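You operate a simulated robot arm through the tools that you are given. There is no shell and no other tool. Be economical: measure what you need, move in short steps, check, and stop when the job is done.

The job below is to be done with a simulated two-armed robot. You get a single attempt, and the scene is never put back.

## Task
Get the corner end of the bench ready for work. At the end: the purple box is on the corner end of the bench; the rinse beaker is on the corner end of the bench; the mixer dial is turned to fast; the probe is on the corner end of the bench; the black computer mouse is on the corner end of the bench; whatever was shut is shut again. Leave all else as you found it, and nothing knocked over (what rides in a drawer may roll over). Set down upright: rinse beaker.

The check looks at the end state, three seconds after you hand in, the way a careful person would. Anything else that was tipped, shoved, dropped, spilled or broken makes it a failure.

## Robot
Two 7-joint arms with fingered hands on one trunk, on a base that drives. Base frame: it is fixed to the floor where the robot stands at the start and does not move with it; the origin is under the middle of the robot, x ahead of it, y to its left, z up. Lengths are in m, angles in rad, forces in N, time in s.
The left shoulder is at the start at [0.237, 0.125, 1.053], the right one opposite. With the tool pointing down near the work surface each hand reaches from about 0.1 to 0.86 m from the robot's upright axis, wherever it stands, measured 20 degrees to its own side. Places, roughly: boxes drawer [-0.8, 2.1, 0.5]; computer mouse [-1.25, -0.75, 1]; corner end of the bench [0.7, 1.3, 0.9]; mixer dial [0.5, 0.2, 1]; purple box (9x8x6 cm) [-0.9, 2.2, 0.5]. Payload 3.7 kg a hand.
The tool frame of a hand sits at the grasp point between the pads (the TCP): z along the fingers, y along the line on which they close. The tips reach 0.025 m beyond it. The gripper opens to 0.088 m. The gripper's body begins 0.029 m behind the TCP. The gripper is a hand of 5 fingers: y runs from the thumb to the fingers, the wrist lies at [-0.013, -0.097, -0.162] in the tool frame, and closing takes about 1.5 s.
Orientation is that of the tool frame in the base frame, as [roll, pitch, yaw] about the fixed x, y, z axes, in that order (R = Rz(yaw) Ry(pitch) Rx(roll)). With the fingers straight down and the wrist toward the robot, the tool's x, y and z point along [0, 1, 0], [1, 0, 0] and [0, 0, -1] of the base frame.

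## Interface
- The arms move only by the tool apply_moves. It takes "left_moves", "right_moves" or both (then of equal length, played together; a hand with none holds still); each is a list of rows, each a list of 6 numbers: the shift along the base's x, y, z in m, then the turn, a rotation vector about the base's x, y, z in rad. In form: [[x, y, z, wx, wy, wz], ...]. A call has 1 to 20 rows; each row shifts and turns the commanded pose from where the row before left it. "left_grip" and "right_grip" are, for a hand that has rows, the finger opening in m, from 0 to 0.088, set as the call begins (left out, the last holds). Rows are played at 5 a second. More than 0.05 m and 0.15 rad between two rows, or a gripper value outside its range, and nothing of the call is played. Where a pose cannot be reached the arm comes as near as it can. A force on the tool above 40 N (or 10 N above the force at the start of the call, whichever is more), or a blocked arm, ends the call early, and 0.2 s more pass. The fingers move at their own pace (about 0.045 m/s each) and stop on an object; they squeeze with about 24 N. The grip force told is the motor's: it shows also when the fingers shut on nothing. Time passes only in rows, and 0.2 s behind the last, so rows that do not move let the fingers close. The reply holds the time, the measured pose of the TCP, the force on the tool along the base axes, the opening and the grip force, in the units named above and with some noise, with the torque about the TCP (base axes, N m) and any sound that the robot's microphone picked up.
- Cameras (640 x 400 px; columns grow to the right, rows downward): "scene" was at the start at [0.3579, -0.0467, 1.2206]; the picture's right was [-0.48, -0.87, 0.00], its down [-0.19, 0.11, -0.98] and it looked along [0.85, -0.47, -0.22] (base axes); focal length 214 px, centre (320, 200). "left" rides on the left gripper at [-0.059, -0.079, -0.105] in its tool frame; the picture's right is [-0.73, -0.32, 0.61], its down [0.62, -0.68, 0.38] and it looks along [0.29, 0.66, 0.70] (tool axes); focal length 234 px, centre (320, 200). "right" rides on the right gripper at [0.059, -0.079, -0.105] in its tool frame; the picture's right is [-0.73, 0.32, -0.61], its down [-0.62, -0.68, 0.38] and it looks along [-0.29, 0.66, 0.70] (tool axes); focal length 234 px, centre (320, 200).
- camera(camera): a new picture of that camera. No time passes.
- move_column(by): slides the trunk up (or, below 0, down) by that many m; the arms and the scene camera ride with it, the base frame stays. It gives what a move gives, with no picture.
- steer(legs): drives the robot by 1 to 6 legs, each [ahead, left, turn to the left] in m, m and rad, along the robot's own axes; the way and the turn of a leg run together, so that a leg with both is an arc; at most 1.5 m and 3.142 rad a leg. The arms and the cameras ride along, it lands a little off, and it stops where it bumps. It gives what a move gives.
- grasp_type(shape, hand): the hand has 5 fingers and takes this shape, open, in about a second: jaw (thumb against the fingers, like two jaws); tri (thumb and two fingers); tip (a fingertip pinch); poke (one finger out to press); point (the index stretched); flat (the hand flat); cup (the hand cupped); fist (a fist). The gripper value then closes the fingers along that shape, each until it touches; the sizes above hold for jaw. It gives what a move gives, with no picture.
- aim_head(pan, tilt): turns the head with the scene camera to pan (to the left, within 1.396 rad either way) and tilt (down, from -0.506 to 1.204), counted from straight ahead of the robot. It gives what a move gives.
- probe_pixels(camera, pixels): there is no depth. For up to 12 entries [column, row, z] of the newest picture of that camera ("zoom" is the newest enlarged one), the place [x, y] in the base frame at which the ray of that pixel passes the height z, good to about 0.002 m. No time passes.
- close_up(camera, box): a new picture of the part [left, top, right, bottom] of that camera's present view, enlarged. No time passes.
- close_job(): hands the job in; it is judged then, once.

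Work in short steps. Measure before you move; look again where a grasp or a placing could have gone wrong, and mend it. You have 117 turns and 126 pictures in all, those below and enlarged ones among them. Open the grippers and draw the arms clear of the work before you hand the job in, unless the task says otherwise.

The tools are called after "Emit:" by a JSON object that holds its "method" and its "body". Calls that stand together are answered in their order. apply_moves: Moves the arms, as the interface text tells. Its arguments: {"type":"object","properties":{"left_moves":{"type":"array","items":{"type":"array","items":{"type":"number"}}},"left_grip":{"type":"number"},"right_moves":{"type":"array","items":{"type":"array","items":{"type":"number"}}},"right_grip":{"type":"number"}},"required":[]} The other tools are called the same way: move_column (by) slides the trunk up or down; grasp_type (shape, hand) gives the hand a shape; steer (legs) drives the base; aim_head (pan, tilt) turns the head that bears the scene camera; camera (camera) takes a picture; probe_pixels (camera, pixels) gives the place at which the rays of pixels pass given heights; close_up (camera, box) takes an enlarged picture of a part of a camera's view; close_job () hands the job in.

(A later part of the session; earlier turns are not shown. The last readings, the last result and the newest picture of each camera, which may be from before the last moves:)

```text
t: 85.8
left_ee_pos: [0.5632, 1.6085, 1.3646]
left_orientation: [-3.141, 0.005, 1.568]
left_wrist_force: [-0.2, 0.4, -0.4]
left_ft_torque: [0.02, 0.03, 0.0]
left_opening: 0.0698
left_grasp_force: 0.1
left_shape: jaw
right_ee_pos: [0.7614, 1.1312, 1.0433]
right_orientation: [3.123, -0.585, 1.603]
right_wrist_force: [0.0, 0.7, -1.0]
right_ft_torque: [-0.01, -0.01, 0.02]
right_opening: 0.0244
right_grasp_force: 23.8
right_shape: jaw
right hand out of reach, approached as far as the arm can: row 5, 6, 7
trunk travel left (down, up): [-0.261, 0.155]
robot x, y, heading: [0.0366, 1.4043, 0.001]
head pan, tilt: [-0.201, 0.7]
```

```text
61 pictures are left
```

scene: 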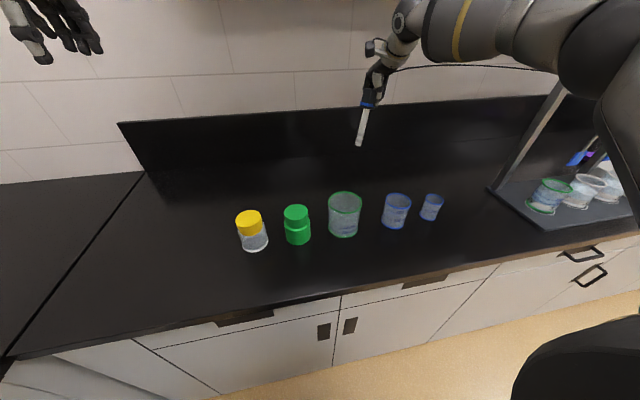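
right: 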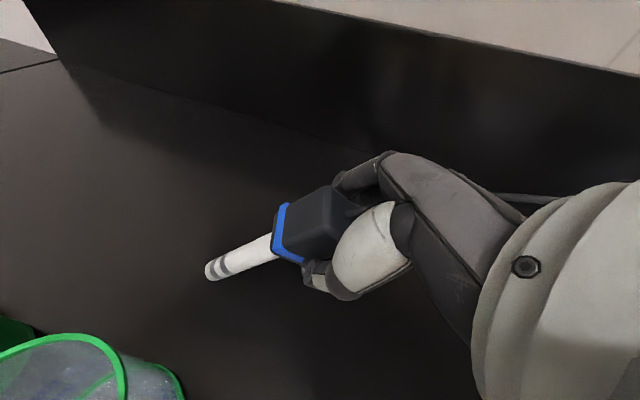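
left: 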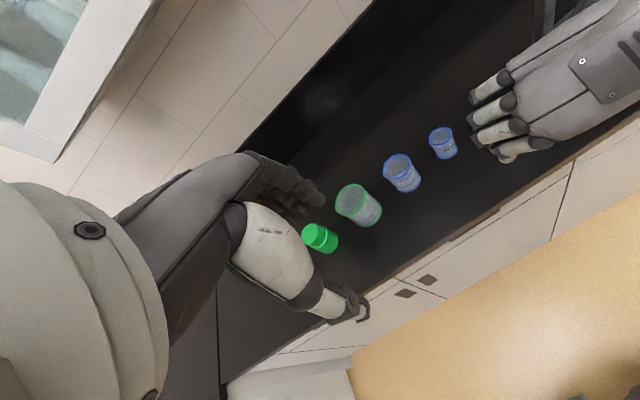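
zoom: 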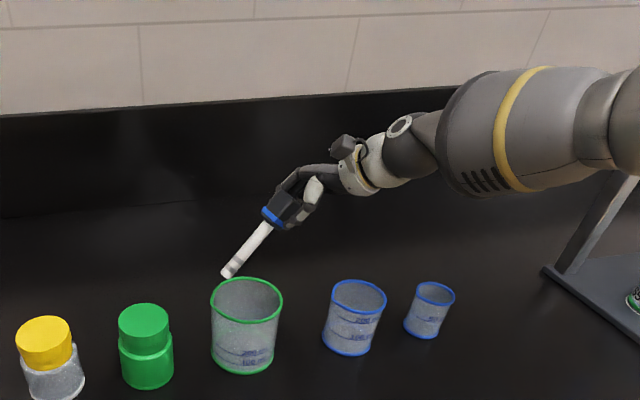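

Reach is limited by trunk height; I lower the trunk by 0.07 and recheck.

Emit:
{"method": "move_column", "body": {"by": -0.07}}

Emit:
{"method": "apply_moves", "body": {"right_moves": [[0, 0, 0, 0, 0, 0]]}}

Emit:
{"method": "camera", "body": {"camera": "scene"}}

```text
t: 86.9
left_ee_pos: [0.5609, 1.6088, 1.2977]
left_orientation: [3.138, 0.005, 1.569]
left_wrist_force: [-0.7, -0.6, -0.5]
left_ft_torque: [-0.01, -0.06, -0.02]
left_opening: 0.0699
left_grasp_force: 0.1
left_shape: jaw
right_ee_pos: [0.7586, 1.1329, 0.9756]
right_orientation: [3.118, -0.587, 1.607]
right_wrist_force: [0.0, 0.8, 1.0]
right_ft_torque: [0.2, 0.02, -0.05]
right_opening: 0.0244
right_grasp_force: 24.0
right_shape: jaw
trunk travel left (down, up): [-0.191, 0.225]
robot x, y, heading: [0.0349, 1.4029, -0.0]
head pan, tilt: [-0.201, 0.7]
```

```text
t: 87.3
left_ee_pos: [0.5627, 1.6092, 1.2963]
left_orientation: [3.14, 0.006, 1.566]
left_wrist_force: [0.6, 0.0, -0.3]
left_ft_torque: [-0.01, -0.01, 0.01]
left_opening: 0.0698
left_grasp_force: 0.1
left_shape: jaw
right_ee_pos: [0.7599, 1.1318, 0.9731]
right_orientation: [3.123, -0.588, 1.605]
right_wrist_force: [0.1, 0.0, 1.0]
right_ft_torque: [0.2, 0.05, -0.01]
right_opening: 0.0248
right_grasp_force: 23.8
right_shape: jaw
trunk travel left (down, up): [-0.191, 0.225]
robot x, y, heading: [0.0381, 1.4016, 0.002]
head pan, tilt: [-0.201, 0.7]
```

```text
60 pictures are left
```

scene: 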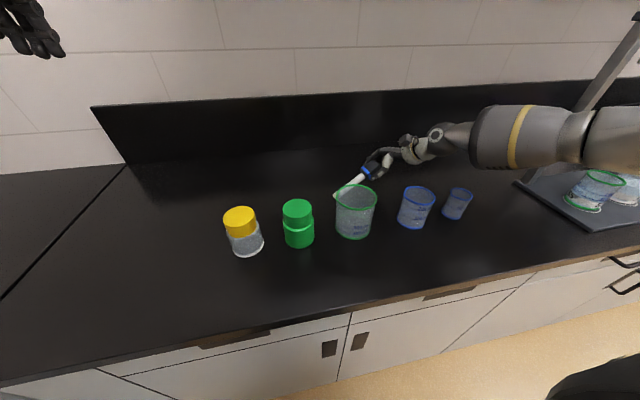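

A light contact (0.2 N m torque) suggests the tip touches the bench. I lower another 0.03 to lay it further.

Emit:
{"method": "move_column", "body": {"by": -0.03}}

Emit:
{"method": "close_up", "body": {"camera": "scene", "box": [280, 100, 480, 240]}}

Emit:
{"method": "camera", "body": {"camera": "right"}}

```text
t: 88.0
left_ee_pos: [0.5614, 1.6096, 1.2676]
left_orientation: [3.139, 0.005, 1.568]
left_wrist_force: [-0.3, 0.1, -0.1]
left_ft_torque: [0.02, -0.02, 0.03]
left_opening: 0.0698
left_grasp_force: 0.1
left_shape: jaw
right_ee_pos: [0.7583, 1.1326, 0.9462]
right_orientation: [3.123, -0.587, 1.605]
right_wrist_force: [-0.4, 1.8, 1.1]
right_ft_torque: [0.21, 0.02, -0.01]
right_opening: 0.025
right_grasp_force: 24.1
right_shape: jaw
trunk travel left (down, up): [-0.161, 0.255]
robot x, y, heading: [0.0371, 1.4027, 0.001]
head pan, tilt: [-0.201, 0.7]
```

```text
2.86 times, centred on (380, 170) of scene
```

zoom: 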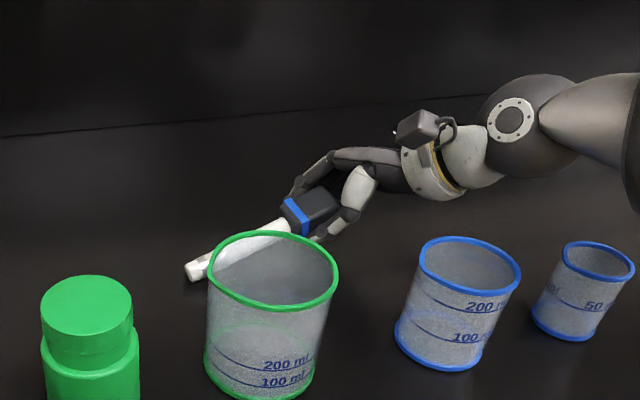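

```text
58 pictures are left
```

right: 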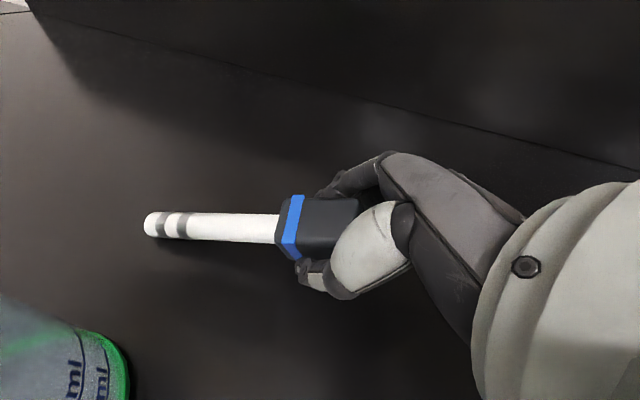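

It pivots nicely and lies nearly flat. I lower 0.015 more and release.

Emit:
{"method": "move_column", "body": {"by": -0.015}}

Emit:
{"method": "apply_moves", "body": {"right_moves": [[0, 0, 0, 0, 0, 0], [0, 0, 0, 0, 0, 0], [0, 0, 0, 0, 0, 0], [0, 0, 0, 0, 0, 0], [0, 0, 0, 0, 0, 0]], "right_grip": 0.06}}

Emit:
{"method": "camera", "body": {"camera": "right"}}

```text
t: 88.7
left_ee_pos: [0.5621, 1.6097, 1.2517]
left_orientation: [3.138, 0.005, 1.567]
left_wrist_force: [-0.6, -0.3, 0.8]
left_ft_torque: [0.04, -0.02, -0.02]
left_opening: 0.0698
left_grasp_force: 0.1
left_shape: jaw
right_ee_pos: [0.76, 1.132, 0.9311]
right_orientation: [3.117, -0.588, 1.607]
right_wrist_force: [4.2, -0.8, 13.1]
right_ft_torque: [0.35, -0.13, -0.03]
right_opening: 0.0252
right_grasp_force: 23.7
right_shape: jaw
trunk travel left (down, up): [-0.146, 0.27]
robot x, y, heading: [0.0374, 1.3998, -0.001]
head pan, tilt: [-0.201, 0.7]
```

```text
t: 89.8
left_ee_pos: [0.5617, 1.6101, 1.2513]
left_orientation: [3.139, 0.005, 1.567]
left_wrist_force: [-1.1, 0.3, 0.7]
left_ft_torque: [-0.03, 0.02, -0.01]
left_opening: 0.0697
left_grasp_force: 0.2
left_shape: jaw
right_ee_pos: [0.7586, 1.1335, 0.9288]
right_orientation: [3.12, -0.586, 1.608]
right_wrist_force: [-4.2, -1.3, 11.4]
right_ft_torque: [-0.11, -0.24, 0.03]
right_opening: 0.0595
right_grasp_force: 0.1
right_shape: jaw
trunk travel left (down, up): [-0.146, 0.27]
robot x, y, heading: [0.0343, 1.399, -0.006]
head pan, tilt: [-0.201, 0.7]
```

```text
57 pictures are left
```

right: 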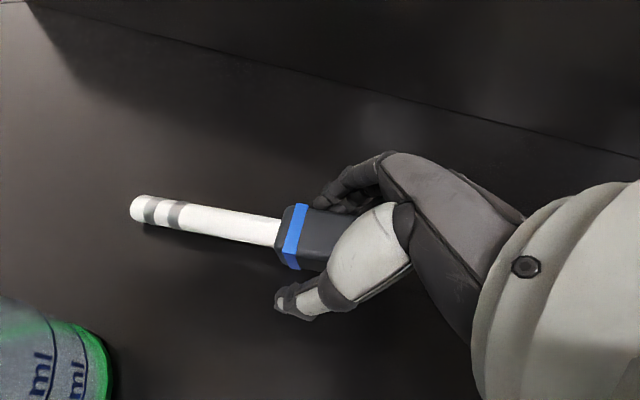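

Released, lying flat. I raise the trunk to lift the hand away and take a look.

Emit:
{"method": "move_column", "body": {"by": 0.2}}

Emit:
{"method": "camera", "body": {"camera": "scene"}}

```text
t: 92.0
left_ee_pos: [0.5649, 1.6077, 1.4493]
left_orientation: [-3.138, 0.002, 1.566]
left_wrist_force: [0.2, 0.3, -0.8]
left_ft_torque: [0.02, 0.03, 0.0]
left_opening: 0.0698
left_grasp_force: 0.0
left_shape: jaw
right_ee_pos: [0.7436, 1.1329, 1.2141]
right_orientation: [2.97, -0.576, 1.689]
right_wrist_force: [0.4, 0.0, 0.1]
right_ft_torque: [0.01, 0.01, -0.02]
right_opening: 0.0594
right_grasp_force: 0.0
right_shape: jaw
trunk travel left (down, up): [-0.346, 0.07]
robot x, y, heading: [0.034, 1.4028, 0.003]
head pan, tilt: [-0.201, 0.7]
```

```text
56 pictures are left
```

scene: 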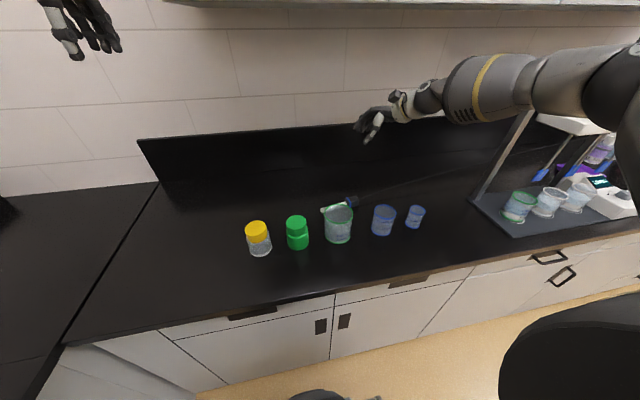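

The probe lies behind the row at (345,203). Now I measure where the green beaker stands compared to before (originally about (0.61,1.208)).

Emit:
{"method": "close_up", "body": {"camera": "scene", "box": [220, 170, 460, 270]}}

```text
2.67 times, centred on (340, 220) of scene
```

zoom: 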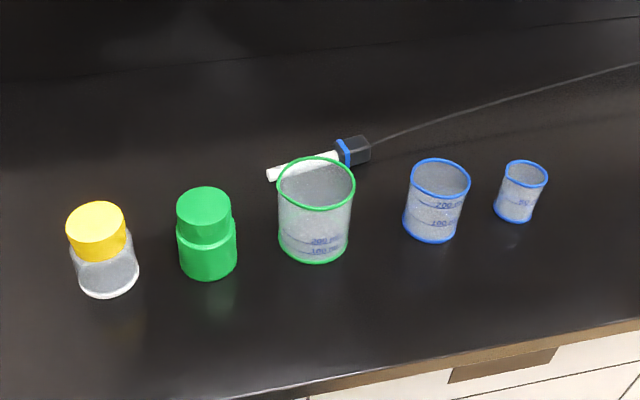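

Emit:
{"method": "probe_pixels", "body": {"camera": "zoom", "pixels": [[108, 289, 0.9], [208, 275, 0.9], [314, 255, 0.9], [431, 238, 0.9], [513, 218, 0.9], [316, 183, 1.0], [278, 185, 1.0], [355, 183, 1.0], [268, 175, 0.91], [345, 160, 0.91]]}}

```text
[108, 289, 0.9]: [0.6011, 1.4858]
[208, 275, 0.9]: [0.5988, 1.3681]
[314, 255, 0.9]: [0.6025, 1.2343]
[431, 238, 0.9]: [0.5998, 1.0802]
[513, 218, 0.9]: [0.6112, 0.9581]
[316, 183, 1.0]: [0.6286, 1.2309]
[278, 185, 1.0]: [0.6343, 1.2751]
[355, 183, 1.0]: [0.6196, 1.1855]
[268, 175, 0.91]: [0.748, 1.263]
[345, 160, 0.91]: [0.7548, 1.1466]
```

Compared with its neighbours the green beaker shifted by about (+0.008,+0.018); I'll nudge it back later. Now I reset the right hand upright and drive back for the rinse beaker.

Emit:
{"method": "apply_moves", "body": {"right_moves": [[-0.02, 0, 0.02, -0.12, 0, 0], [-0.04, 0, 0.02, -0.12, 0, 0], [-0.04, 0, 0.0, -0.12, 0, 0], [-0.04, 0, 0, -0.12, 0, 0], [-0.04, 0, 0, -0.11, 0, 0], [-0.04, 0, 0, 0, 0, 0], [-0.03, 0, 0, 0, 0, 0], [0, 0, 0, 0, 0, 0]], "right_grip": 0.088}}

Emit:
{"method": "steer", "body": {"legs": [[-0.24, 0, 0], [0, -1.0, 0], [0, -0.8, 0], [0.25, 0, 0]]}}

Emit:
{"method": "move_column", "body": {"by": -0.12}}

Emit:
{"method": "aim_head", "body": {"pan": -0.25, "tilt": 0.55}}

Emit:
{"method": "camera", "body": {"camera": "scene"}}

Emit:
{"method": "camera", "body": {"camera": "right"}}

```text
t: 93.8
left_ee_pos: [0.5641, 1.6084, 1.4497]
left_orientation: [-3.14, 0.005, 1.566]
left_wrist_force: [-0.3, 0.1, 1.2]
left_ft_torque: [0.04, 0.04, 0.01]
left_opening: 0.0698
left_grasp_force: 0.1
left_shape: jaw
right_ee_pos: [0.491, 1.1328, 1.2536]
right_orientation: [3.035, 0.01, 1.668]
right_wrist_force: [-0.8, 0.0, 0.9]
right_ft_torque: [-0.01, 0.03, -0.03]
right_opening: 0.0876
right_grasp_force: 0.1
right_shape: jaw
trunk travel left (down, up): [-0.346, 0.07]
robot x, y, heading: [0.037, 1.4054, -0.0]
head pan, tilt: [-0.201, 0.7]
```

```text
t: 105.7
left_ee_pos: [0.5386, -0.2185, 1.4499]
left_orientation: [-3.141, 0.005, 1.532]
left_wrist_force: [0.6, -0.5, 0.3]
left_ft_torque: [0.02, 0.04, -0.02]
left_opening: 0.0697
left_grasp_force: 0.0
left_shape: jaw
right_ee_pos: [0.4504, -0.6914, 1.2528]
right_orientation: [3.034, 0.011, 1.637]
right_wrist_force: [-0.1, 0.0, 0.4]
right_ft_torque: [-0.01, 0.02, -0.02]
right_opening: 0.088
right_grasp_force: 0.0
right_shape: jaw
trunk travel left (down, up): [-0.346, 0.07]
robot x, y, heading: [0.0076, -0.4037, -0.036]
head pan, tilt: [-0.201, 0.7]
```

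```text
t: 107.2
left_ee_pos: [0.5366, -0.2191, 1.3316]
left_orientation: [3.141, 0.005, 1.534]
left_wrist_force: [-0.3, 0.4, -0.8]
left_ft_torque: [-0.01, -0.01, 0.0]
left_opening: 0.0699
left_grasp_force: 0.0
left_shape: jaw
right_ee_pos: [0.4494, -0.6915, 1.1342]
right_orientation: [3.033, 0.01, 1.636]
right_wrist_force: [0.3, 0.0, -0.5]
right_ft_torque: [-0.03, -0.01, 0.01]
right_opening: 0.0878
right_grasp_force: 0.0
right_shape: jaw
trunk travel left (down, up): [-0.226, 0.19]
robot x, y, heading: [0.0055, -0.4042, -0.035]
head pan, tilt: [-0.201, 0.7]
```

```text
t: 107.9
left_ee_pos: [0.5387, -0.2179, 1.3306]
left_orientation: [3.141, 0.006, 1.532]
left_wrist_force: [0.8, 0.4, 0.3]
left_ft_torque: [-0.06, -0.02, 0.01]
left_opening: 0.0697
left_grasp_force: 0.0
left_shape: jaw
right_ee_pos: [0.45, -0.6921, 1.1334]
right_orientation: [3.035, 0.01, 1.637]
right_wrist_force: [0.0, 0.2, 0.3]
right_ft_torque: [-0.02, 0.01, 0.0]
right_opening: 0.088
right_grasp_force: 0.1
right_shape: jaw
trunk travel left (down, up): [-0.226, 0.19]
robot x, y, heading: [0.0041, -0.4096, -0.035]
head pan, tilt: [-0.25, 0.55]
```

```text
54 pictures are left
```

scene: 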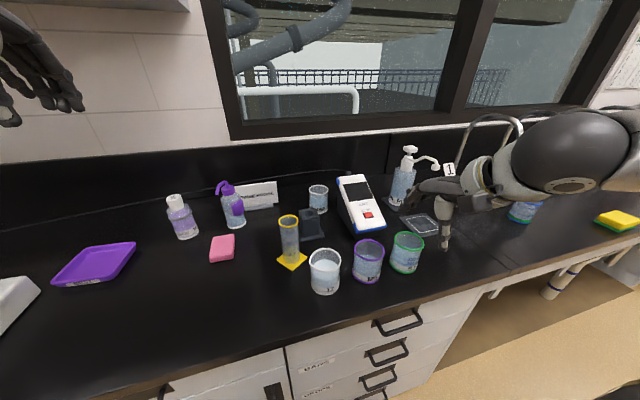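

```text
53 pictures are left
```

right: 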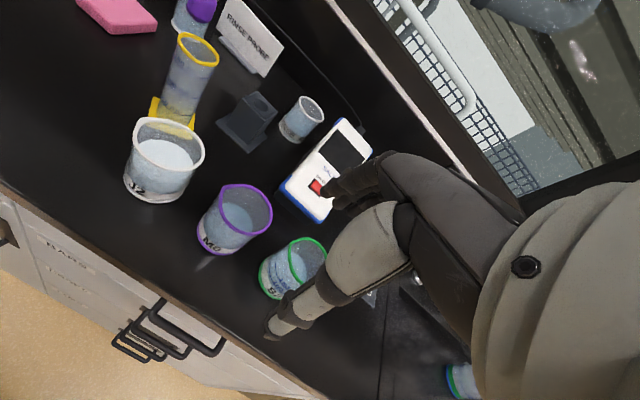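

Heading drifted to -0.035. I correct it, advance 0.06, and bring the right hand above the rinse beaker with orientation squared.

Emit:
{"method": "steer", "body": {"legs": [[0, 0, 0.035], [0.06, 0, 0]]}}

Emit:
{"method": "apply_moves", "body": {"right_moves": [[0.0, 0, 0.03, 0, 0.107, 0], [0.04, 0.01, 0.02, 0, 0, -0.1], [0.045, 0.01, 0.0, 0, 0, 0], [0.045, 0.01, 0.0, 0, 0, 0], [0.045, 0.01, 0.0, 0, 0, 0], [0.045, 0.01, 0, 0, 0, 0], [0.045, 0.01, 0, 0, 0, 0], [0, 0, 0, 0, 0, 0]]}}

Emit:
{"method": "camera", "body": {"camera": "right"}}

Emit:
{"method": "camera", "body": {"camera": "scene"}}

```text
t: 109.3
left_ee_pos: [0.5923, -0.1991, 1.3295]
left_orientation: [3.142, 0.006, 1.568]
left_wrist_force: [0.4, -0.3, -1.0]
left_ft_torque: [0.01, 0.0, 0.04]
left_opening: 0.07
left_grasp_force: 0.0
left_shape: jaw
right_ee_pos: [0.5214, -0.675, 1.1325]
right_orientation: [3.035, 0.01, 1.674]
right_wrist_force: [0.6, -0.2, 0.5]
right_ft_torque: [-0.02, -0.02, -0.02]
right_opening: 0.0876
right_grasp_force: 0.1
right_shape: jaw
trunk travel left (down, up): [-0.226, 0.19]
robot x, y, heading: [0.0601, -0.408, 0.003]
head pan, tilt: [-0.25, 0.55]
```

```text
t: 111.1
left_ee_pos: [0.5907, -0.1998, 1.3323]
left_orientation: [3.138, 0.005, 1.57]
left_wrist_force: [1.1, 0.1, -0.6]
left_ft_torque: [-0.05, 0.03, 0.02]
left_opening: 0.0699
left_grasp_force: 0.1
left_shape: jaw
right_ee_pos: [0.7819, -0.6164, 1.1839]
right_orientation: [3.14, 0.0, 1.571]
right_wrist_force: [-0.7, 0.5, 0.8]
right_ft_torque: [0.01, -0.01, 0.02]
right_opening: 0.0877
right_grasp_force: 0.0
right_shape: jaw
trunk travel left (down, up): [-0.226, 0.19]
robot x, y, heading: [0.0646, -0.4033, 0.001]
head pan, tilt: [-0.25, 0.55]
```

```text
52 pictures are left
```

right: 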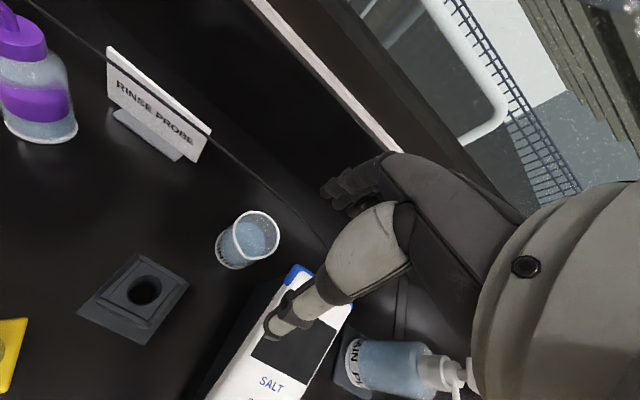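

```text
51 pictures are left
```

scene: 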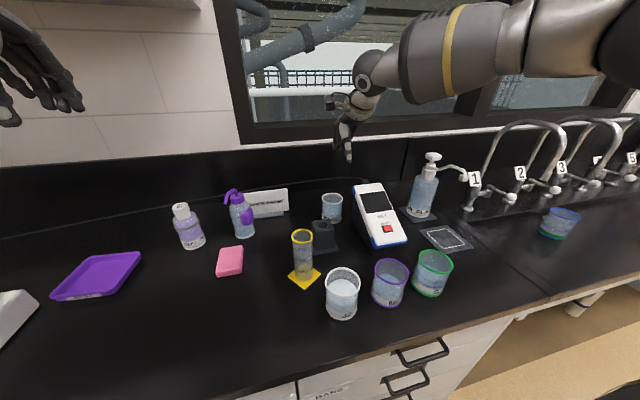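

I triangulate the beaker rim: right (257,234), scene (332,199).

Emit:
{"method": "probe_pixels", "body": {"camera": "right", "pixels": [[257, 234, 0.97], [257, 234, 0.985], [257, 234, 1.0], [235, 226, 0.985], [280, 242, 0.985], [262, 212, 0.985], [252, 256, 0.985]]}}

Emit:
{"method": "probe_pixels", "body": {"camera": "scene", "pixels": [[332, 199, 0.97], [332, 199, 0.985], [332, 199, 1.0], [322, 199, 0.985], [342, 199, 0.985]]}}

```text
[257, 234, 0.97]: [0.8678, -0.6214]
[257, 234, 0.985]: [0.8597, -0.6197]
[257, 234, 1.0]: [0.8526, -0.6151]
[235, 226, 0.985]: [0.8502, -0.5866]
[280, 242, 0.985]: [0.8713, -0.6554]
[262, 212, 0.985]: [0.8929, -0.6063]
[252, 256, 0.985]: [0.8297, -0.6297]
```

```text
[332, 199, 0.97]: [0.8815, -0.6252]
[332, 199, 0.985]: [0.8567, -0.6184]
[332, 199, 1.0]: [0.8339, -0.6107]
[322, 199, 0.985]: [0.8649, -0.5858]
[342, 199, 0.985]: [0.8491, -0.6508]
```

Rim centre (0.859,-0.619), z≈0.985, Ø≈0.07. I align and descend partway, then check.

Emit:
{"method": "apply_moves", "body": {"right_moves": [[0.04, -0.002, 0, 0, 0, 0], [0.037, -0.001, 0, 0, 0, 0], [0, 0, -0.04, 0, 0, 0], [0, 0, -0.04, 0, 0, 0], [0, 0, -0.04, 0, 0, 0], [0, 0, 0, 0, 0, 0]], "right_grip": 0.088}}

Emit:
{"method": "camera", "body": {"camera": "right"}}

Emit:
{"method": "close_up", "body": {"camera": "scene", "box": [270, 120, 430, 260]}}

```text
t: 112.5
left_ee_pos: [0.5923, -0.1993, 1.3309]
left_orientation: [-3.141, 0.005, 1.571]
left_wrist_force: [-0.1, -0.3, -0.8]
left_ft_torque: [0.02, 0.02, 0.03]
left_opening: 0.0697
left_grasp_force: 0.0
left_shape: jaw
right_ee_pos: [0.8434, -0.6224, 1.0587]
right_orientation: [3.139, -0.002, 1.572]
right_wrist_force: [0.9, -0.4, -0.3]
right_ft_torque: [-0.01, 0.0, 0.0]
right_opening: 0.0878
right_grasp_force: 0.0
right_shape: jaw
right hand out of reach, approached as far as the arm can: row 2
trunk travel left (down, up): [-0.226, 0.19]
robot x, y, heading: [0.0656, -0.4047, 0.001]
head pan, tilt: [-0.25, 0.55]
```

```text
50 pictures are left
```

right: 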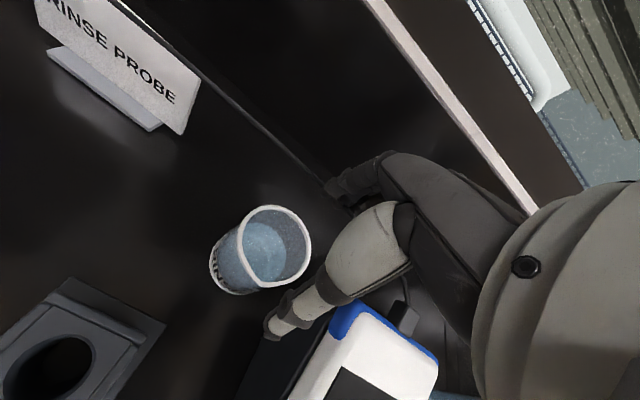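

```text
2.86 times, centred on (350, 190) of scene
```

zoom: 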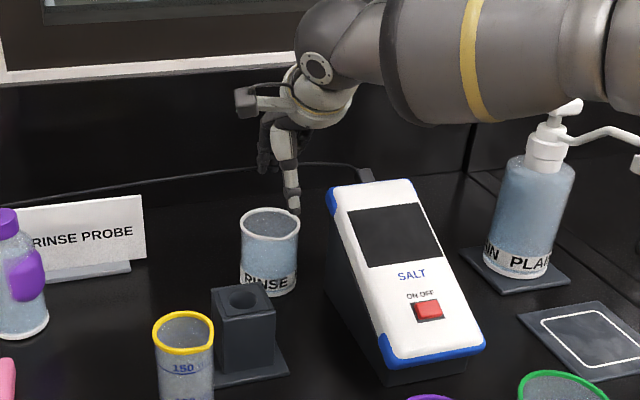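

x is 0.016 short; now lower, I retry the x shift, then check.

Emit:
{"method": "apply_moves", "body": {"right_moves": [[0.016, 0.003, 0, 0, 0, 0], [0, 0, 0, 0, 0, 0]]}}

Emit:
{"method": "camera", "body": {"camera": "right"}}

```text
t: 113.1
left_ee_pos: [0.5919, -0.1981, 1.3307]
left_orientation: [3.142, 0.005, 1.568]
left_wrist_force: [1.1, -0.5, -0.2]
left_ft_torque: [0.03, 0.01, 0.0]
left_opening: 0.0698
left_grasp_force: 0.0
left_shape: jaw
right_ee_pos: [0.8497, -0.6208, 1.0582]
right_orientation: [3.14, 0.0, 1.571]
right_wrist_force: [0.6, 0.0, 1.1]
right_ft_torque: [-0.03, 0.02, 0.0]
right_opening: 0.0878
right_grasp_force: 0.1
right_shape: jaw
right hand out of reach, approached as far as the arm can: row 1
trunk travel left (down, up): [-0.226, 0.19]
robot x, y, heading: [0.0652, -0.4056, 0.007]
head pan, tilt: [-0.25, 0.55]
```

```text
48 pictures are left
```

right: 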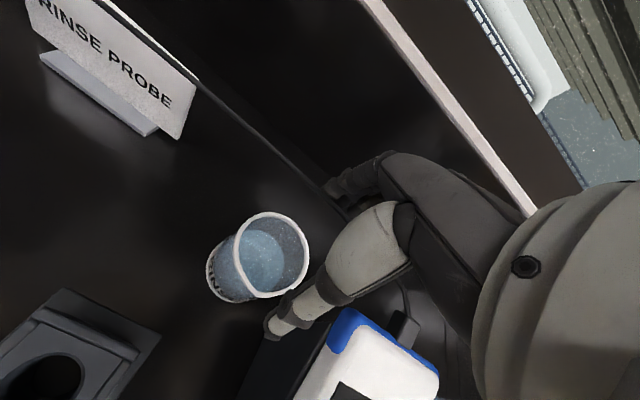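

Still 9 mm short. I check the meter corner's position (345,318 at z≈1.05) against the hand's width and inch the base forward.

Emit:
{"method": "probe_pixels", "body": {"camera": "right", "pixels": [[340, 312, 1.04], [345, 318, 1.05], [328, 345, 1.04], [240, 400, 0.95], [275, 335, 0.95], [275, 335, 1.0], [262, 262, 0.985], [250, 212, 0.985]]}}

Emit:
{"method": "steer", "body": {"legs": [[0.02, 0, 0]]}}

Emit:
{"method": "close_up", "body": {"camera": "right", "box": [180, 180, 460, 400]}}

```text
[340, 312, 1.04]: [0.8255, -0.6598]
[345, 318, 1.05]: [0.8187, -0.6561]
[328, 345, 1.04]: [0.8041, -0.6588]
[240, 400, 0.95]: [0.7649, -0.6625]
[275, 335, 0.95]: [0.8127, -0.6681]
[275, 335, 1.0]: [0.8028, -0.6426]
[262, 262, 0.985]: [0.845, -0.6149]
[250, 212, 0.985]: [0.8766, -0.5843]
```

```text
t: 113.9
left_ee_pos: [0.6108, -0.1988, 1.33]
left_orientation: [3.14, 0.004, 1.567]
left_wrist_force: [-0.4, -0.5, 0.6]
left_ft_torque: [0.0, -0.01, 0.0]
left_opening: 0.07
left_grasp_force: 0.0
left_shape: jaw
right_ee_pos: [0.8699, -0.6205, 1.0591]
right_orientation: [3.139, 0.0, 1.574]
right_wrist_force: [0.0, -0.1, 1.0]
right_ft_torque: [0.0, -0.01, 0.0]
right_opening: 0.0877
right_grasp_force: 0.0
right_shape: jaw
trunk travel left (down, up): [-0.226, 0.19]
robot x, y, heading: [0.0857, -0.4034, 0.005]
head pan, tilt: [-0.25, 0.55]
```

```text
1.82 times, centred on (320, 290) of right
```

zoom: 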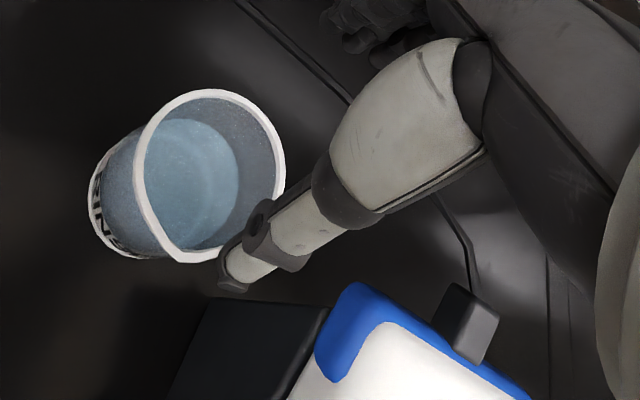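

The meter's edge lies at y≈-0.66, clear of the thumb (y≈-0.62). I correct x and descend to z≈0.965.

Emit:
{"method": "apply_moves", "body": {"right_moves": [[-0.01, 0.001, 0, 0, 0, 0], [0, 0, -0.02, 0, 0, 0], [0, 0, -0.02, 0, 0, 0], [0, 0, -0.02, 0, 0, 0], [0, 0, -0.02, 0, 0, 0], [0, 0, -0.014, 0, 0, 0], [0, 0, 0, 0, 0, 0]]}}

Emit:
{"method": "camera", "body": {"camera": "right"}}

Emit:
{"method": "close_up", "body": {"camera": "scene", "box": [270, 120, 430, 260]}}

```text
t: 115.5
left_ee_pos: [0.6113, -0.1988, 1.3317]
left_orientation: [3.139, 0.006, 1.569]
left_wrist_force: [0.0, 1.0, 0.0]
left_ft_torque: [-0.02, 0.0, 0.0]
left_opening: 0.0696
left_grasp_force: 0.1
left_shape: jaw
right_ee_pos: [0.8505, -0.6254, 0.9694]
right_orientation: [3.137, -0.002, 1.572]
right_wrist_force: [2.0, -0.3, 5.3]
right_ft_torque: [0.05, -0.07, -0.04]
right_opening: 0.088
right_grasp_force: 0.0
right_shape: jaw
right hand out of reach, approached as far as the arm can: row 5, 6
trunk travel left (down, up): [-0.226, 0.19]
robot x, y, heading: [0.0854, -0.4058, 0.001]
head pan, tilt: [-0.25, 0.55]
```

```text
46 pictures are left
```

right: 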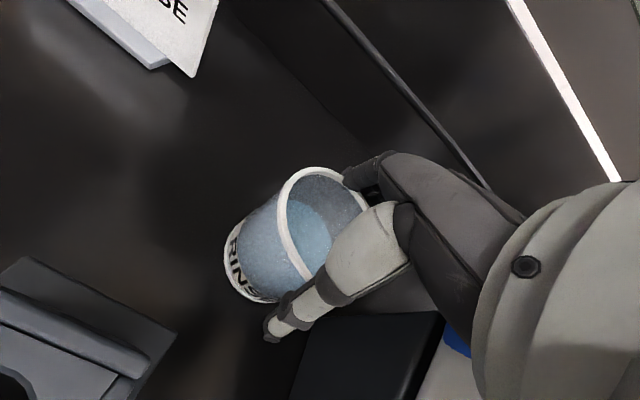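

```text
2.86 times, centred on (350, 190) of scene
```

zoom: 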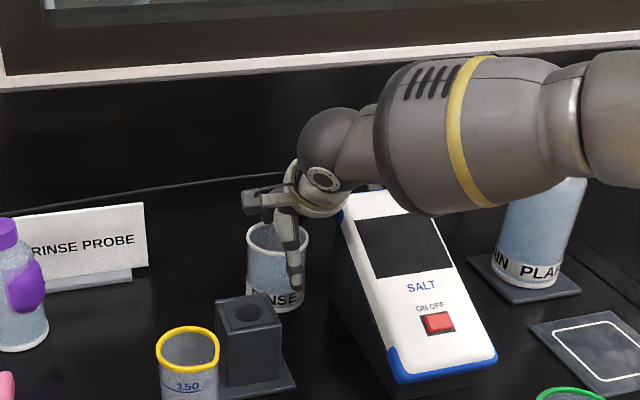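

The thumb and fingers straddle the beaker. I close.

Emit:
{"method": "apply_moves", "body": {"right_moves": [[0, 0, 0.003, 0, 0, 0], [0, 0, 0, 0, 0, 0], [0, 0, 0, 0, 0, 0], [0, 0, 0, 0, 0, 0], [0, 0, 0, 0, 0, 0]], "right_grip": 0.03}}

Emit:
{"method": "apply_moves", "body": {"right_moves": [[0, 0, 0.02, 0, 0, 0], [0, 0, 0.03, 0, 0, 0], [0, 0, 0.03, 0, 0, 0], [0, 0, 0.03, 0, 0, 0], [0, 0, 0.03, 0, 0, 0], [0, 0, 0, 0, 0, 0]]}}

Emit:
{"method": "camera", "body": {"camera": "scene"}}

Emit:
{"method": "camera", "body": {"camera": "right"}}

```text
t: 116.7
left_ee_pos: [0.6126, -0.1988, 1.3311]
left_orientation: [3.141, 0.005, 1.567]
left_wrist_force: [0.1, -0.4, 0.4]
left_ft_torque: [-0.01, 0.0, -0.01]
left_opening: 0.0695
left_grasp_force: 0.1
left_shape: jaw
right_ee_pos: [0.8501, -0.6256, 0.9706]
right_orientation: [-3.141, 0.001, 1.57]
right_wrist_force: [0.3, -1.2, -0.1]
right_ft_torque: [-0.09, -0.06, 0.0]
right_opening: 0.0646
right_grasp_force: 24.2
right_shape: jaw
trunk travel left (down, up): [-0.226, 0.19]
robot x, y, heading: [0.0832, -0.4097, 0.003]
head pan, tilt: [-0.25, 0.55]
```

```text
t: 118.1
left_ee_pos: [0.6113, -0.1994, 1.3301]
left_orientation: [-3.14, 0.006, 1.568]
left_wrist_force: [-0.1, -0.3, 0.9]
left_ft_torque: [0.04, -0.02, 0.0]
left_opening: 0.0697
left_grasp_force: 0.1
left_shape: jaw
right_ee_pos: [0.8492, -0.6251, 1.1115]
right_orientation: [-3.142, -0.001, 1.573]
right_wrist_force: [0.2, -0.4, -1.6]
right_ft_torque: [-0.01, 0.01, 0.01]
right_opening: 0.0639
right_grasp_force: 24.3
right_shape: jaw
trunk travel left (down, up): [-0.226, 0.19]
robot x, y, heading: [0.0848, -0.4078, 0.008]
head pan, tilt: [-0.25, 0.55]
```

```text
44 pictures are left
```

scene: 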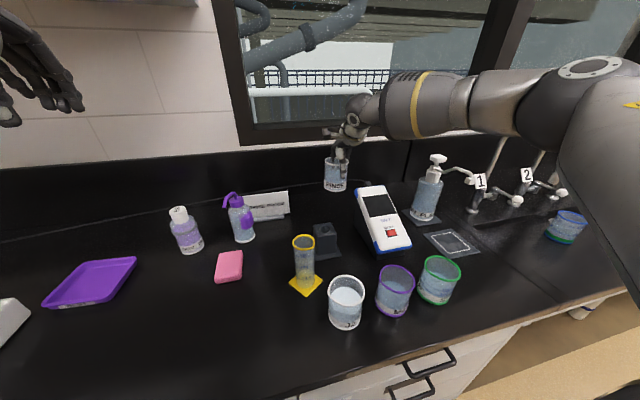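

```text
43 pictures are left
```

right: 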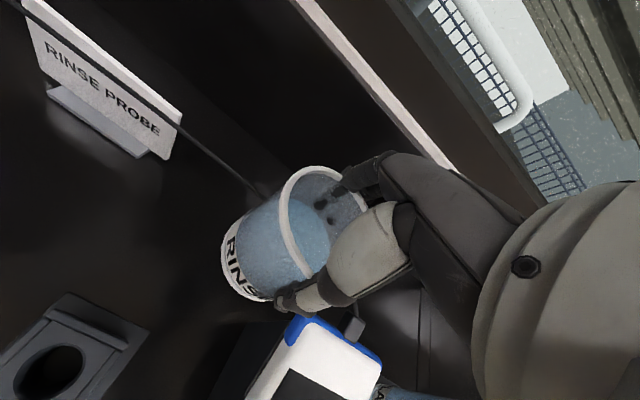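

Beaker is held upright. I raise and retract it, then carry it to the corner by backing off, going left 1.96, and advancing.

Emit:
{"method": "apply_moves", "body": {"right_moves": [[0, 0, 0.03, 0, 0, 0], [-0.02, 0, 0.03, 0, 0, 0], [-0.03, 0, 0.03, 0, 0, 0], [-0.04, 0, 0, 0, 0, 0], [-0.04, 0, 0, 0, 0, 0], [-0.04, 0, 0, 0, 0, 0], [-0.04, 0, 0, 0, 0, 0], [0, 0, 0, 0, 0, 0]]}}

Emit:
{"method": "steer", "body": {"legs": [[-0.28, 0, 0], [0, 1.0, 0], [0, 0.95, 0]]}}

Emit:
{"method": "aim_head", "body": {"pan": -0.2, "tilt": 0.6}}

Emit:
{"method": "camera", "body": {"camera": "scene"}}

```text
t: 119.9
left_ee_pos: [0.6128, -0.1987, 1.3306]
left_orientation: [-3.141, 0.005, 1.568]
left_wrist_force: [-0.1, -0.5, -0.8]
left_ft_torque: [0.01, 0.02, -0.01]
left_opening: 0.0696
left_grasp_force: 0.0
left_shape: jaw
right_ee_pos: [0.6386, -0.6263, 1.2016]
right_orientation: [3.14, -0.002, 1.571]
right_wrist_force: [0.1, -0.9, -1.5]
right_ft_torque: [-0.04, 0.0, -0.01]
right_opening: 0.0636
right_grasp_force: 23.8
right_shape: jaw
trunk travel left (down, up): [-0.226, 0.19]
robot x, y, heading: [0.0796, -0.4045, 0.003]
head pan, tilt: [-0.25, 0.55]
```

```text
t: 131.3
left_ee_pos: [0.3289, 1.7749, 1.331]
left_orientation: [3.141, 0.007, 1.567]
left_wrist_force: [0.3, 0.8, 0.9]
left_ft_torque: [0.02, -0.03, -0.01]
left_opening: 0.0699
left_grasp_force: 0.0
left_shape: jaw
right_ee_pos: [0.3573, 1.3491, 1.2019]
right_orientation: [3.139, 0.0, 1.57]
right_wrist_force: [0.3, 0.4, -1.4]
right_ft_torque: [-0.05, 0.03, 0.0]
right_opening: 0.0634
right_grasp_force: 24.1
right_shape: jaw
trunk travel left (down, up): [-0.226, 0.19]
robot x, y, heading: [-0.1994, 1.5687, -0.002]
head pan, tilt: [-0.25, 0.55]
```

```text
t: 131.9
left_ee_pos: [0.3279, 1.7754, 1.33]
left_orientation: [-3.141, 0.005, 1.567]
left_wrist_force: [-0.3, 0.1, -0.2]
left_ft_torque: [-0.01, 0.01, 0.06]
left_opening: 0.0699
left_grasp_force: 0.1
left_shape: jaw
right_ee_pos: [0.3549, 1.3484, 1.2033]
right_orientation: [3.142, 0.001, 1.567]
right_wrist_force: [-0.6, 0.5, -1.5]
right_ft_torque: [-0.03, -0.02, -0.01]
right_opening: 0.0635
right_grasp_force: 24.2
right_shape: jaw
trunk travel left (down, up): [-0.226, 0.19]
robot x, y, heading: [-0.1993, 1.5685, -0.002]
head pan, tilt: [-0.201, 0.6]
```

```text
42 pictures are left
```

scene: 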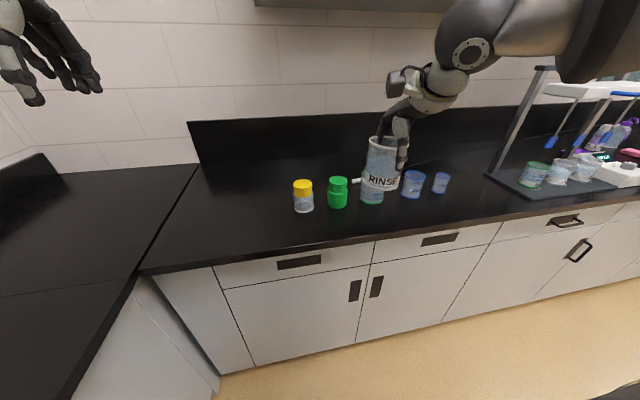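

I advance to the bench and move the beaker over (0.775,1.40), behind the jars.

Emit:
{"method": "steer", "body": {"legs": [[0.26, 0, 0]]}}

Emit:
{"method": "apply_moves", "body": {"right_moves": [[0.04, 0.012, 0, 0, 0, 0], [0.04, 0.012, 0, 0, 0, 0], [0.04, 0.012, 0, 0, 0, 0], [0.04, 0.012, 0, 0, 0, 0], [0, 0, -0.04, 0, 0, 0], [0, 0, -0.04, 0, 0, 0], [0, 0, -0.04, 0, 0, 0], [0, 0, 0, 0, 0, 0]]}}

Emit:
{"method": "aim_head", "body": {"pan": -0.1, "tilt": 0.75}}

Emit:
{"method": "camera", "body": {"camera": "scene"}}

```text
t: 133.8
left_ee_pos: [0.5829, 1.7799, 1.3302]
left_orientation: [3.141, 0.005, 1.572]
left_wrist_force: [0.1, -0.1, -0.7]
left_ft_torque: [0.0, -0.01, 0.03]
left_opening: 0.0699
left_grasp_force: 0.1
left_shape: jaw
right_ee_pos: [0.6114, 1.3522, 1.2035]
right_orientation: [3.139, -0.001, 1.575]
right_wrist_force: [-0.5, 0.5, -0.4]
right_ft_torque: [0.0, 0.01, 0.02]
right_opening: 0.0636
right_grasp_force: 24.2
right_shape: jaw
trunk travel left (down, up): [-0.226, 0.19]
robot x, y, heading: [0.056, 1.5744, 0.003]
head pan, tilt: [-0.201, 0.6]
```

```text
t: 135.6
left_ee_pos: [0.5834, 1.7785, 1.3306]
left_orientation: [3.141, 0.006, 1.571]
left_wrist_force: [-0.3, -0.2, 0.1]
left_ft_torque: [0.02, 0.03, -0.06]
left_opening: 0.0698
left_grasp_force: 0.0
left_shape: jaw
right_ee_pos: [0.7727, 1.3972, 1.0829]
right_orientation: [3.14, 0.0, 1.575]
right_wrist_force: [0.1, -0.1, -2.4]
right_ft_torque: [-0.02, -0.01, 0.02]
right_opening: 0.0634
right_grasp_force: 24.0
right_shape: jaw
trunk travel left (down, up): [-0.226, 0.19]
robot x, y, heading: [0.057, 1.5652, 0.004]
head pan, tilt: [-0.201, 0.6]
```

```text
t: 136.3
left_ee_pos: [0.5837, 1.7787, 1.3309]
left_orientation: [-3.141, 0.006, 1.57]
left_wrist_force: [0.4, -0.4, 1.0]
left_ft_torque: [0.0, 0.02, 0.02]
left_opening: 0.0697
left_grasp_force: 0.0
left_shape: jaw
right_ee_pos: [0.7729, 1.3968, 1.0846]
right_orientation: [3.142, 0.0, 1.574]
right_wrist_force: [-1.0, -0.1, -1.9]
right_ft_torque: [0.02, 0.01, 0.01]
right_opening: 0.0632
right_grasp_force: 23.7
right_shape: jaw
trunk travel left (down, up): [-0.226, 0.19]
robot x, y, heading: [0.0536, 1.5705, 0.007]
head pan, tilt: [-0.099, 0.75]
```

```text
41 pictures are left
```

scene: 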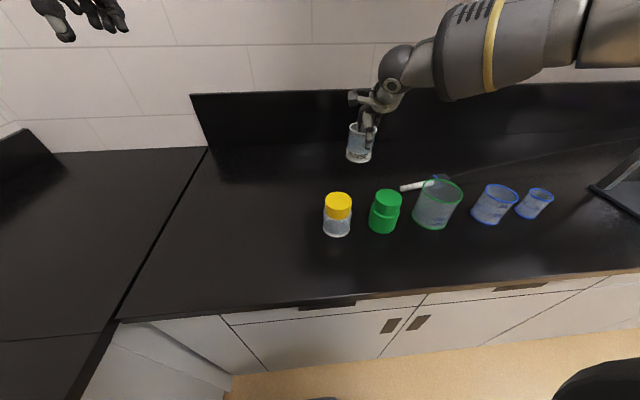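

The spot is clear. I lower to z≈0.973 in small steps and release.

Emit:
{"method": "apply_moves", "body": {"right_moves": [[0, 0, -0.03, 0, 0, 0], [0, 0, -0.03, 0, 0, 0], [0, 0, -0.02, 0, 0, 0], [0, 0, -0.015, 0, 0, 0], [0, 0, -0.01, 0, 0, 0], [0, 0, -0.005, 0, 0, 0], [0, 0, 0, 0, 0, 0]]}}

Emit:
{"method": "camera", "body": {"camera": "right"}}

```text
t: 137.9
left_ee_pos: [0.5834, 1.7785, 1.3316]
left_orientation: [-3.14, 0.005, 1.57]
left_wrist_force: [-0.5, -0.6, 0.7]
left_ft_torque: [0.02, 0.02, 0.0]
left_opening: 0.0696
left_grasp_force: 0.1
left_shape: jaw
right_ee_pos: [0.7722, 1.3995, 0.9709]
right_orientation: [3.141, -0.001, 1.575]
right_wrist_force: [1.0, 0.8, -2.3]
right_ft_torque: [0.0, 0.05, -0.01]
right_opening: 0.0634
right_grasp_force: 24.1
right_shape: jaw
trunk travel left (down, up): [-0.226, 0.19]
robot x, y, heading: [0.055, 1.5677, 0.002]
head pan, tilt: [-0.099, 0.75]
```

```text
40 pictures are left
```

right: 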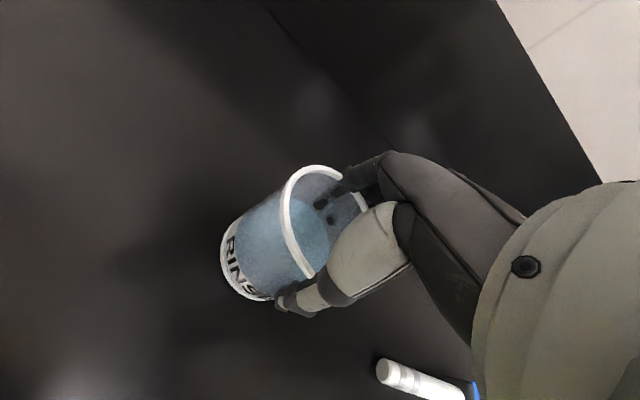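

Still carrying the weight (-2.3 N); I lower a few mm more, then open and lift.

Emit:
{"method": "apply_moves", "body": {"right_moves": [[0, 0, -0.002, 0, 0, 0], [0, 0, -0.002, 0, 0, 0], [0, 0, 0, 0, 0, 0]]}}

Emit:
{"method": "apply_moves", "body": {"right_moves": [[0, 0, 0, 0, 0, 0], [0, 0, 0, 0, 0, 0], [0, 0, 0, 0, 0, 0], [0, 0, 0, 0, 0, 0], [0, 0, 0, 0, 0, 0], [0, 0, 0.03, 0, 0, 0], [0, 0, 0.04, 0, 0, 0], [0, 0, 0.04, 0, 0, 0], [0, 0, 0.04, 0, 0, 0], [0, 0, 0.04, 0, 0, 0]], "right_grip": 0.088}}

Emit:
{"method": "camera", "body": {"camera": "scene"}}

```text
t: 138.7
left_ee_pos: [0.5812, 1.7784, 1.3305]
left_orientation: [3.14, 0.006, 1.57]
left_wrist_force: [0.8, 0.5, 0.1]
left_ft_torque: [0.0, -0.01, -0.02]
left_opening: 0.0699
left_grasp_force: 0.0
left_shape: jaw
right_ee_pos: [0.7715, 1.3997, 0.9695]
right_orientation: [3.136, -0.002, 1.576]
right_wrist_force: [-0.8, 1.4, 6.1]
right_ft_torque: [-0.1, -0.07, -0.03]
right_opening: 0.0631
right_grasp_force: 24.4
right_shape: jaw
trunk travel left (down, up): [-0.226, 0.19]
robot x, y, heading: [0.054, 1.5668, 0.005]
head pan, tilt: [-0.099, 0.75]
```

```text
t: 140.9
left_ee_pos: [0.5826, 1.7791, 1.3321]
left_orientation: [3.139, 0.006, 1.572]
left_wrist_force: [0.2, 0.0, 0.0]
left_ft_torque: [0.0, -0.01, 0.01]
left_opening: 0.0697
left_grasp_force: 0.1
left_shape: jaw
right_ee_pos: [0.7708, 1.4005, 1.1615]
right_orientation: [3.139, -0.001, 1.575]
right_wrist_force: [0.0, 0.0, -0.1]
right_ft_torque: [-0.02, -0.04, 0.0]
right_opening: 0.0878
right_grasp_force: 0.1
right_shape: jaw
trunk travel left (down, up): [-0.226, 0.19]
robot x, y, heading: [0.0605, 1.569, 0.004]
head pan, tilt: [-0.099, 0.75]
```

```text
39 pictures are left
```

scene: 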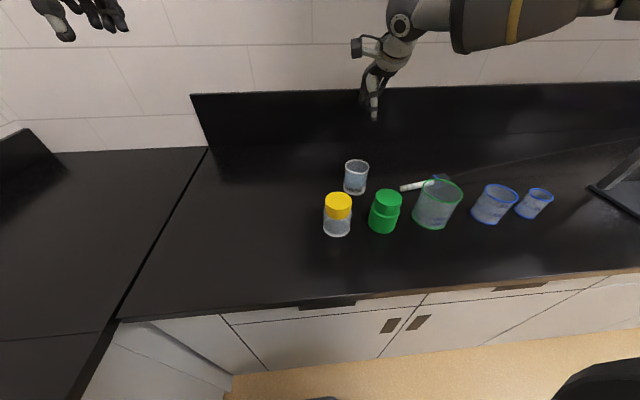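

Rinse beaker stands upright. While here, I'll nudge the green beaker back from inside with a single finger: set "poke" and hover above it.

Emit:
{"method": "grasp_type", "body": {"hand": "right", "shape": "poke"}}

Emit:
{"method": "apply_moves", "body": {"right_moves": [[-0.03, -0.035, 0, 0, 0, 0], [-0.03, -0.035, 0, 0, 0, 0], [-0.03, -0.035, 0, 0, 0, 0], [-0.03, -0.035, 0, 0, 0, 0], [-0.03, -0.034, 0, 0, 0, 0], [0, 0, 0, 0, 0, 0]]}}

Emit:
{"method": "camera", "body": {"camera": "right"}}

Emit:
{"method": "close_up", "body": {"camera": "scene", "box": [320, 60, 560, 260]}}

```text
t: 141.8
left_ee_pos: [0.5822, 1.7785, 1.3307]
left_orientation: [3.14, 0.005, 1.571]
left_wrist_force: [0.4, -0.5, -0.7]
left_ft_torque: [0.01, 0.02, 0.02]
left_opening: 0.0698
left_grasp_force: 0.1
left_shape: jaw
right_ee_pos: [0.7711, 1.3997, 1.1613]
right_orientation: [3.14, -0.001, 1.575]
right_wrist_force: [-0.4, 0.1, 0.0]
right_ft_torque: [0.02, -0.01, 0.01]
right_opening: 0.0
right_grasp_force: 0.0
right_shape: poke
trunk travel left (down, up): [-0.226, 0.19]
robot x, y, heading: [0.0565, 1.5726, -0.001]
head pan, tilt: [-0.099, 0.75]
```

```text
t: 143.2
left_ee_pos: [0.5837, 1.7795, 1.3291]
left_orientation: [3.141, 0.006, 1.57]
left_wrist_force: [0.4, 0.8, 0.1]
left_ft_torque: [-0.02, 0.0, -0.05]
left_opening: 0.0697
left_grasp_force: 0.2
left_shape: jaw
right_ee_pos: [0.622, 1.2275, 1.1576]
right_orientation: [-3.141, 0.001, 1.576]
right_wrist_force: [0.5, -0.1, 0.4]
right_ft_torque: [-0.04, 0.01, -0.02]
right_opening: 0.0002
right_grasp_force: 0.1
right_shape: poke
trunk travel left (down, up): [-0.226, 0.19]
robot x, y, heading: [0.0555, 1.5675, 0.009]
head pan, tilt: [-0.099, 0.75]
```

```text
38 pictures are left
```

right: 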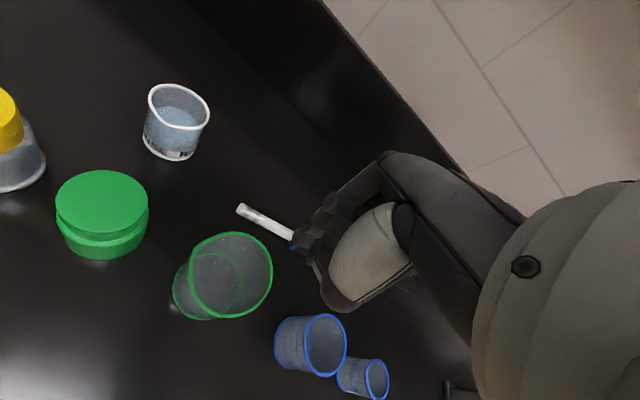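

```text
2.00 times, centred on (440, 160) of scene
```

zoom: 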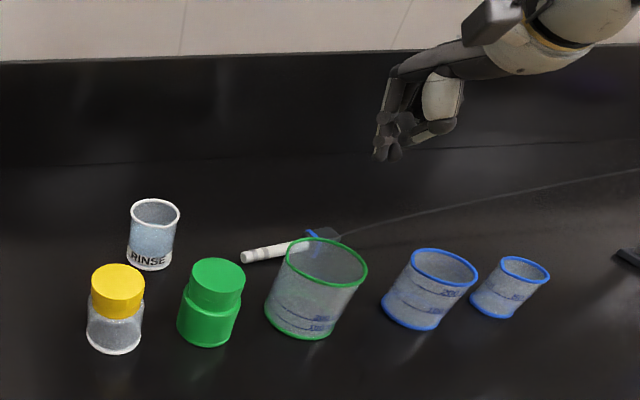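

I triangulate the fingertip (zoom (385,156), right (300,240)) and the beaker rim.

Emit:
{"method": "probe_pixels", "body": {"camera": "zoom", "pixels": [[383, 157, 1.11], [383, 157, 1.13], [383, 157, 1.15], [326, 262, 1.0], [326, 262, 0.98]]}}

Emit:
{"method": "probe_pixels", "body": {"camera": "right", "pixels": [[300, 240, 1.11], [300, 240, 1.13], [300, 240, 1.15], [231, 275, 1.0], [231, 275, 0.98]]}}

```text
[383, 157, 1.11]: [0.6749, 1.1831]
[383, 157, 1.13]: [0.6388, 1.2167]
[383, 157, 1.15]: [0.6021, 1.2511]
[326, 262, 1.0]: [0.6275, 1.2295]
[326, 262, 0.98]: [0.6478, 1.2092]
```

```text
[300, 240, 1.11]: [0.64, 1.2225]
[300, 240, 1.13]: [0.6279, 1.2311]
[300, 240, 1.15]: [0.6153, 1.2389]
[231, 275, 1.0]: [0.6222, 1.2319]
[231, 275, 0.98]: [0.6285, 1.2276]
```

Fingertip is ~0.026 below the TCP; beaker rim centre (0.625,1.231,1.0). I dip the finger into the beaker, then push gently toward -y.

Emit:
{"method": "apply_moves", "body": {"right_moves": [[-0.01, 0.006, -0.03, 0, 0, 0], [0, 0, -0.04, 0, 0, 0], [0, 0, -0.04, 0, 0, 0], [0, 0, -0.04, 0, 0, 0], [0, 0, -0.02, 0, 0, 0], [0, 0, 0, 0, 0, 0]]}}

Emit:
{"method": "apply_moves", "body": {"right_moves": [[0, -0.012, 0, 0, 0, 0], [0, -0.01, 0, 0, 0, 0], [0, -0.01, 0, 0, 0, 0], [0, -0.008, 0, 0, 0, 0], [0, -0.006, 0, 0, 0, 0], [0, 0, 0, 0, 0, 0]]}}

Emit:
{"method": "close_up", "body": {"camera": "scene", "box": [320, 60, 560, 260]}}

```text
t: 144.6
left_ee_pos: [0.5827, 1.7798, 1.3301]
left_orientation: [3.139, 0.005, 1.569]
left_wrist_force: [0.5, 0.4, 0.2]
left_ft_torque: [-0.02, 0.02, 0.01]
left_opening: 0.0696
left_grasp_force: 0.1
left_shape: jaw
right_ee_pos: [0.6125, 1.2326, 0.9864]
right_orientation: [3.139, -0.003, 1.575]
right_wrist_force: [-0.4, 0.2, 0.3]
right_ft_torque: [-0.01, 0.02, -0.05]
right_opening: 0.0
right_grasp_force: 0.2
right_shape: poke
trunk travel left (down, up): [-0.226, 0.19]
robot x, y, heading: [0.0583, 1.5699, 0.001]
head pan, tilt: [-0.099, 0.75]
```

```text
t: 146.0
left_ee_pos: [0.5831, 1.7791, 1.3303]
left_orientation: [-3.14, 0.005, 1.571]
left_wrist_force: [-0.2, 0.0, 0.3]
left_ft_torque: [0.01, -0.02, 0.02]
left_opening: 0.0697
left_grasp_force: 0.0
left_shape: jaw
right_ee_pos: [0.6116, 1.186, 0.9882]
right_orientation: [3.141, 0.002, 1.575]
right_wrist_force: [-0.1, 0.2, 0.0]
right_ft_torque: [-0.01, 0.01, -0.04]
right_opening: 0.0002
right_grasp_force: 0.2
right_shape: poke
trunk travel left (down, up): [-0.226, 0.19]
robot x, y, heading: [0.056, 1.5723, 0.006]
head pan, tilt: [-0.099, 0.75]
```

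```text
2.00 times, centred on (440, 160) of scene
```

zoom: 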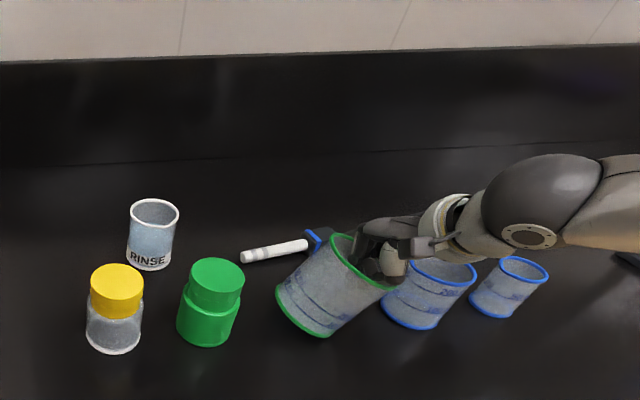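

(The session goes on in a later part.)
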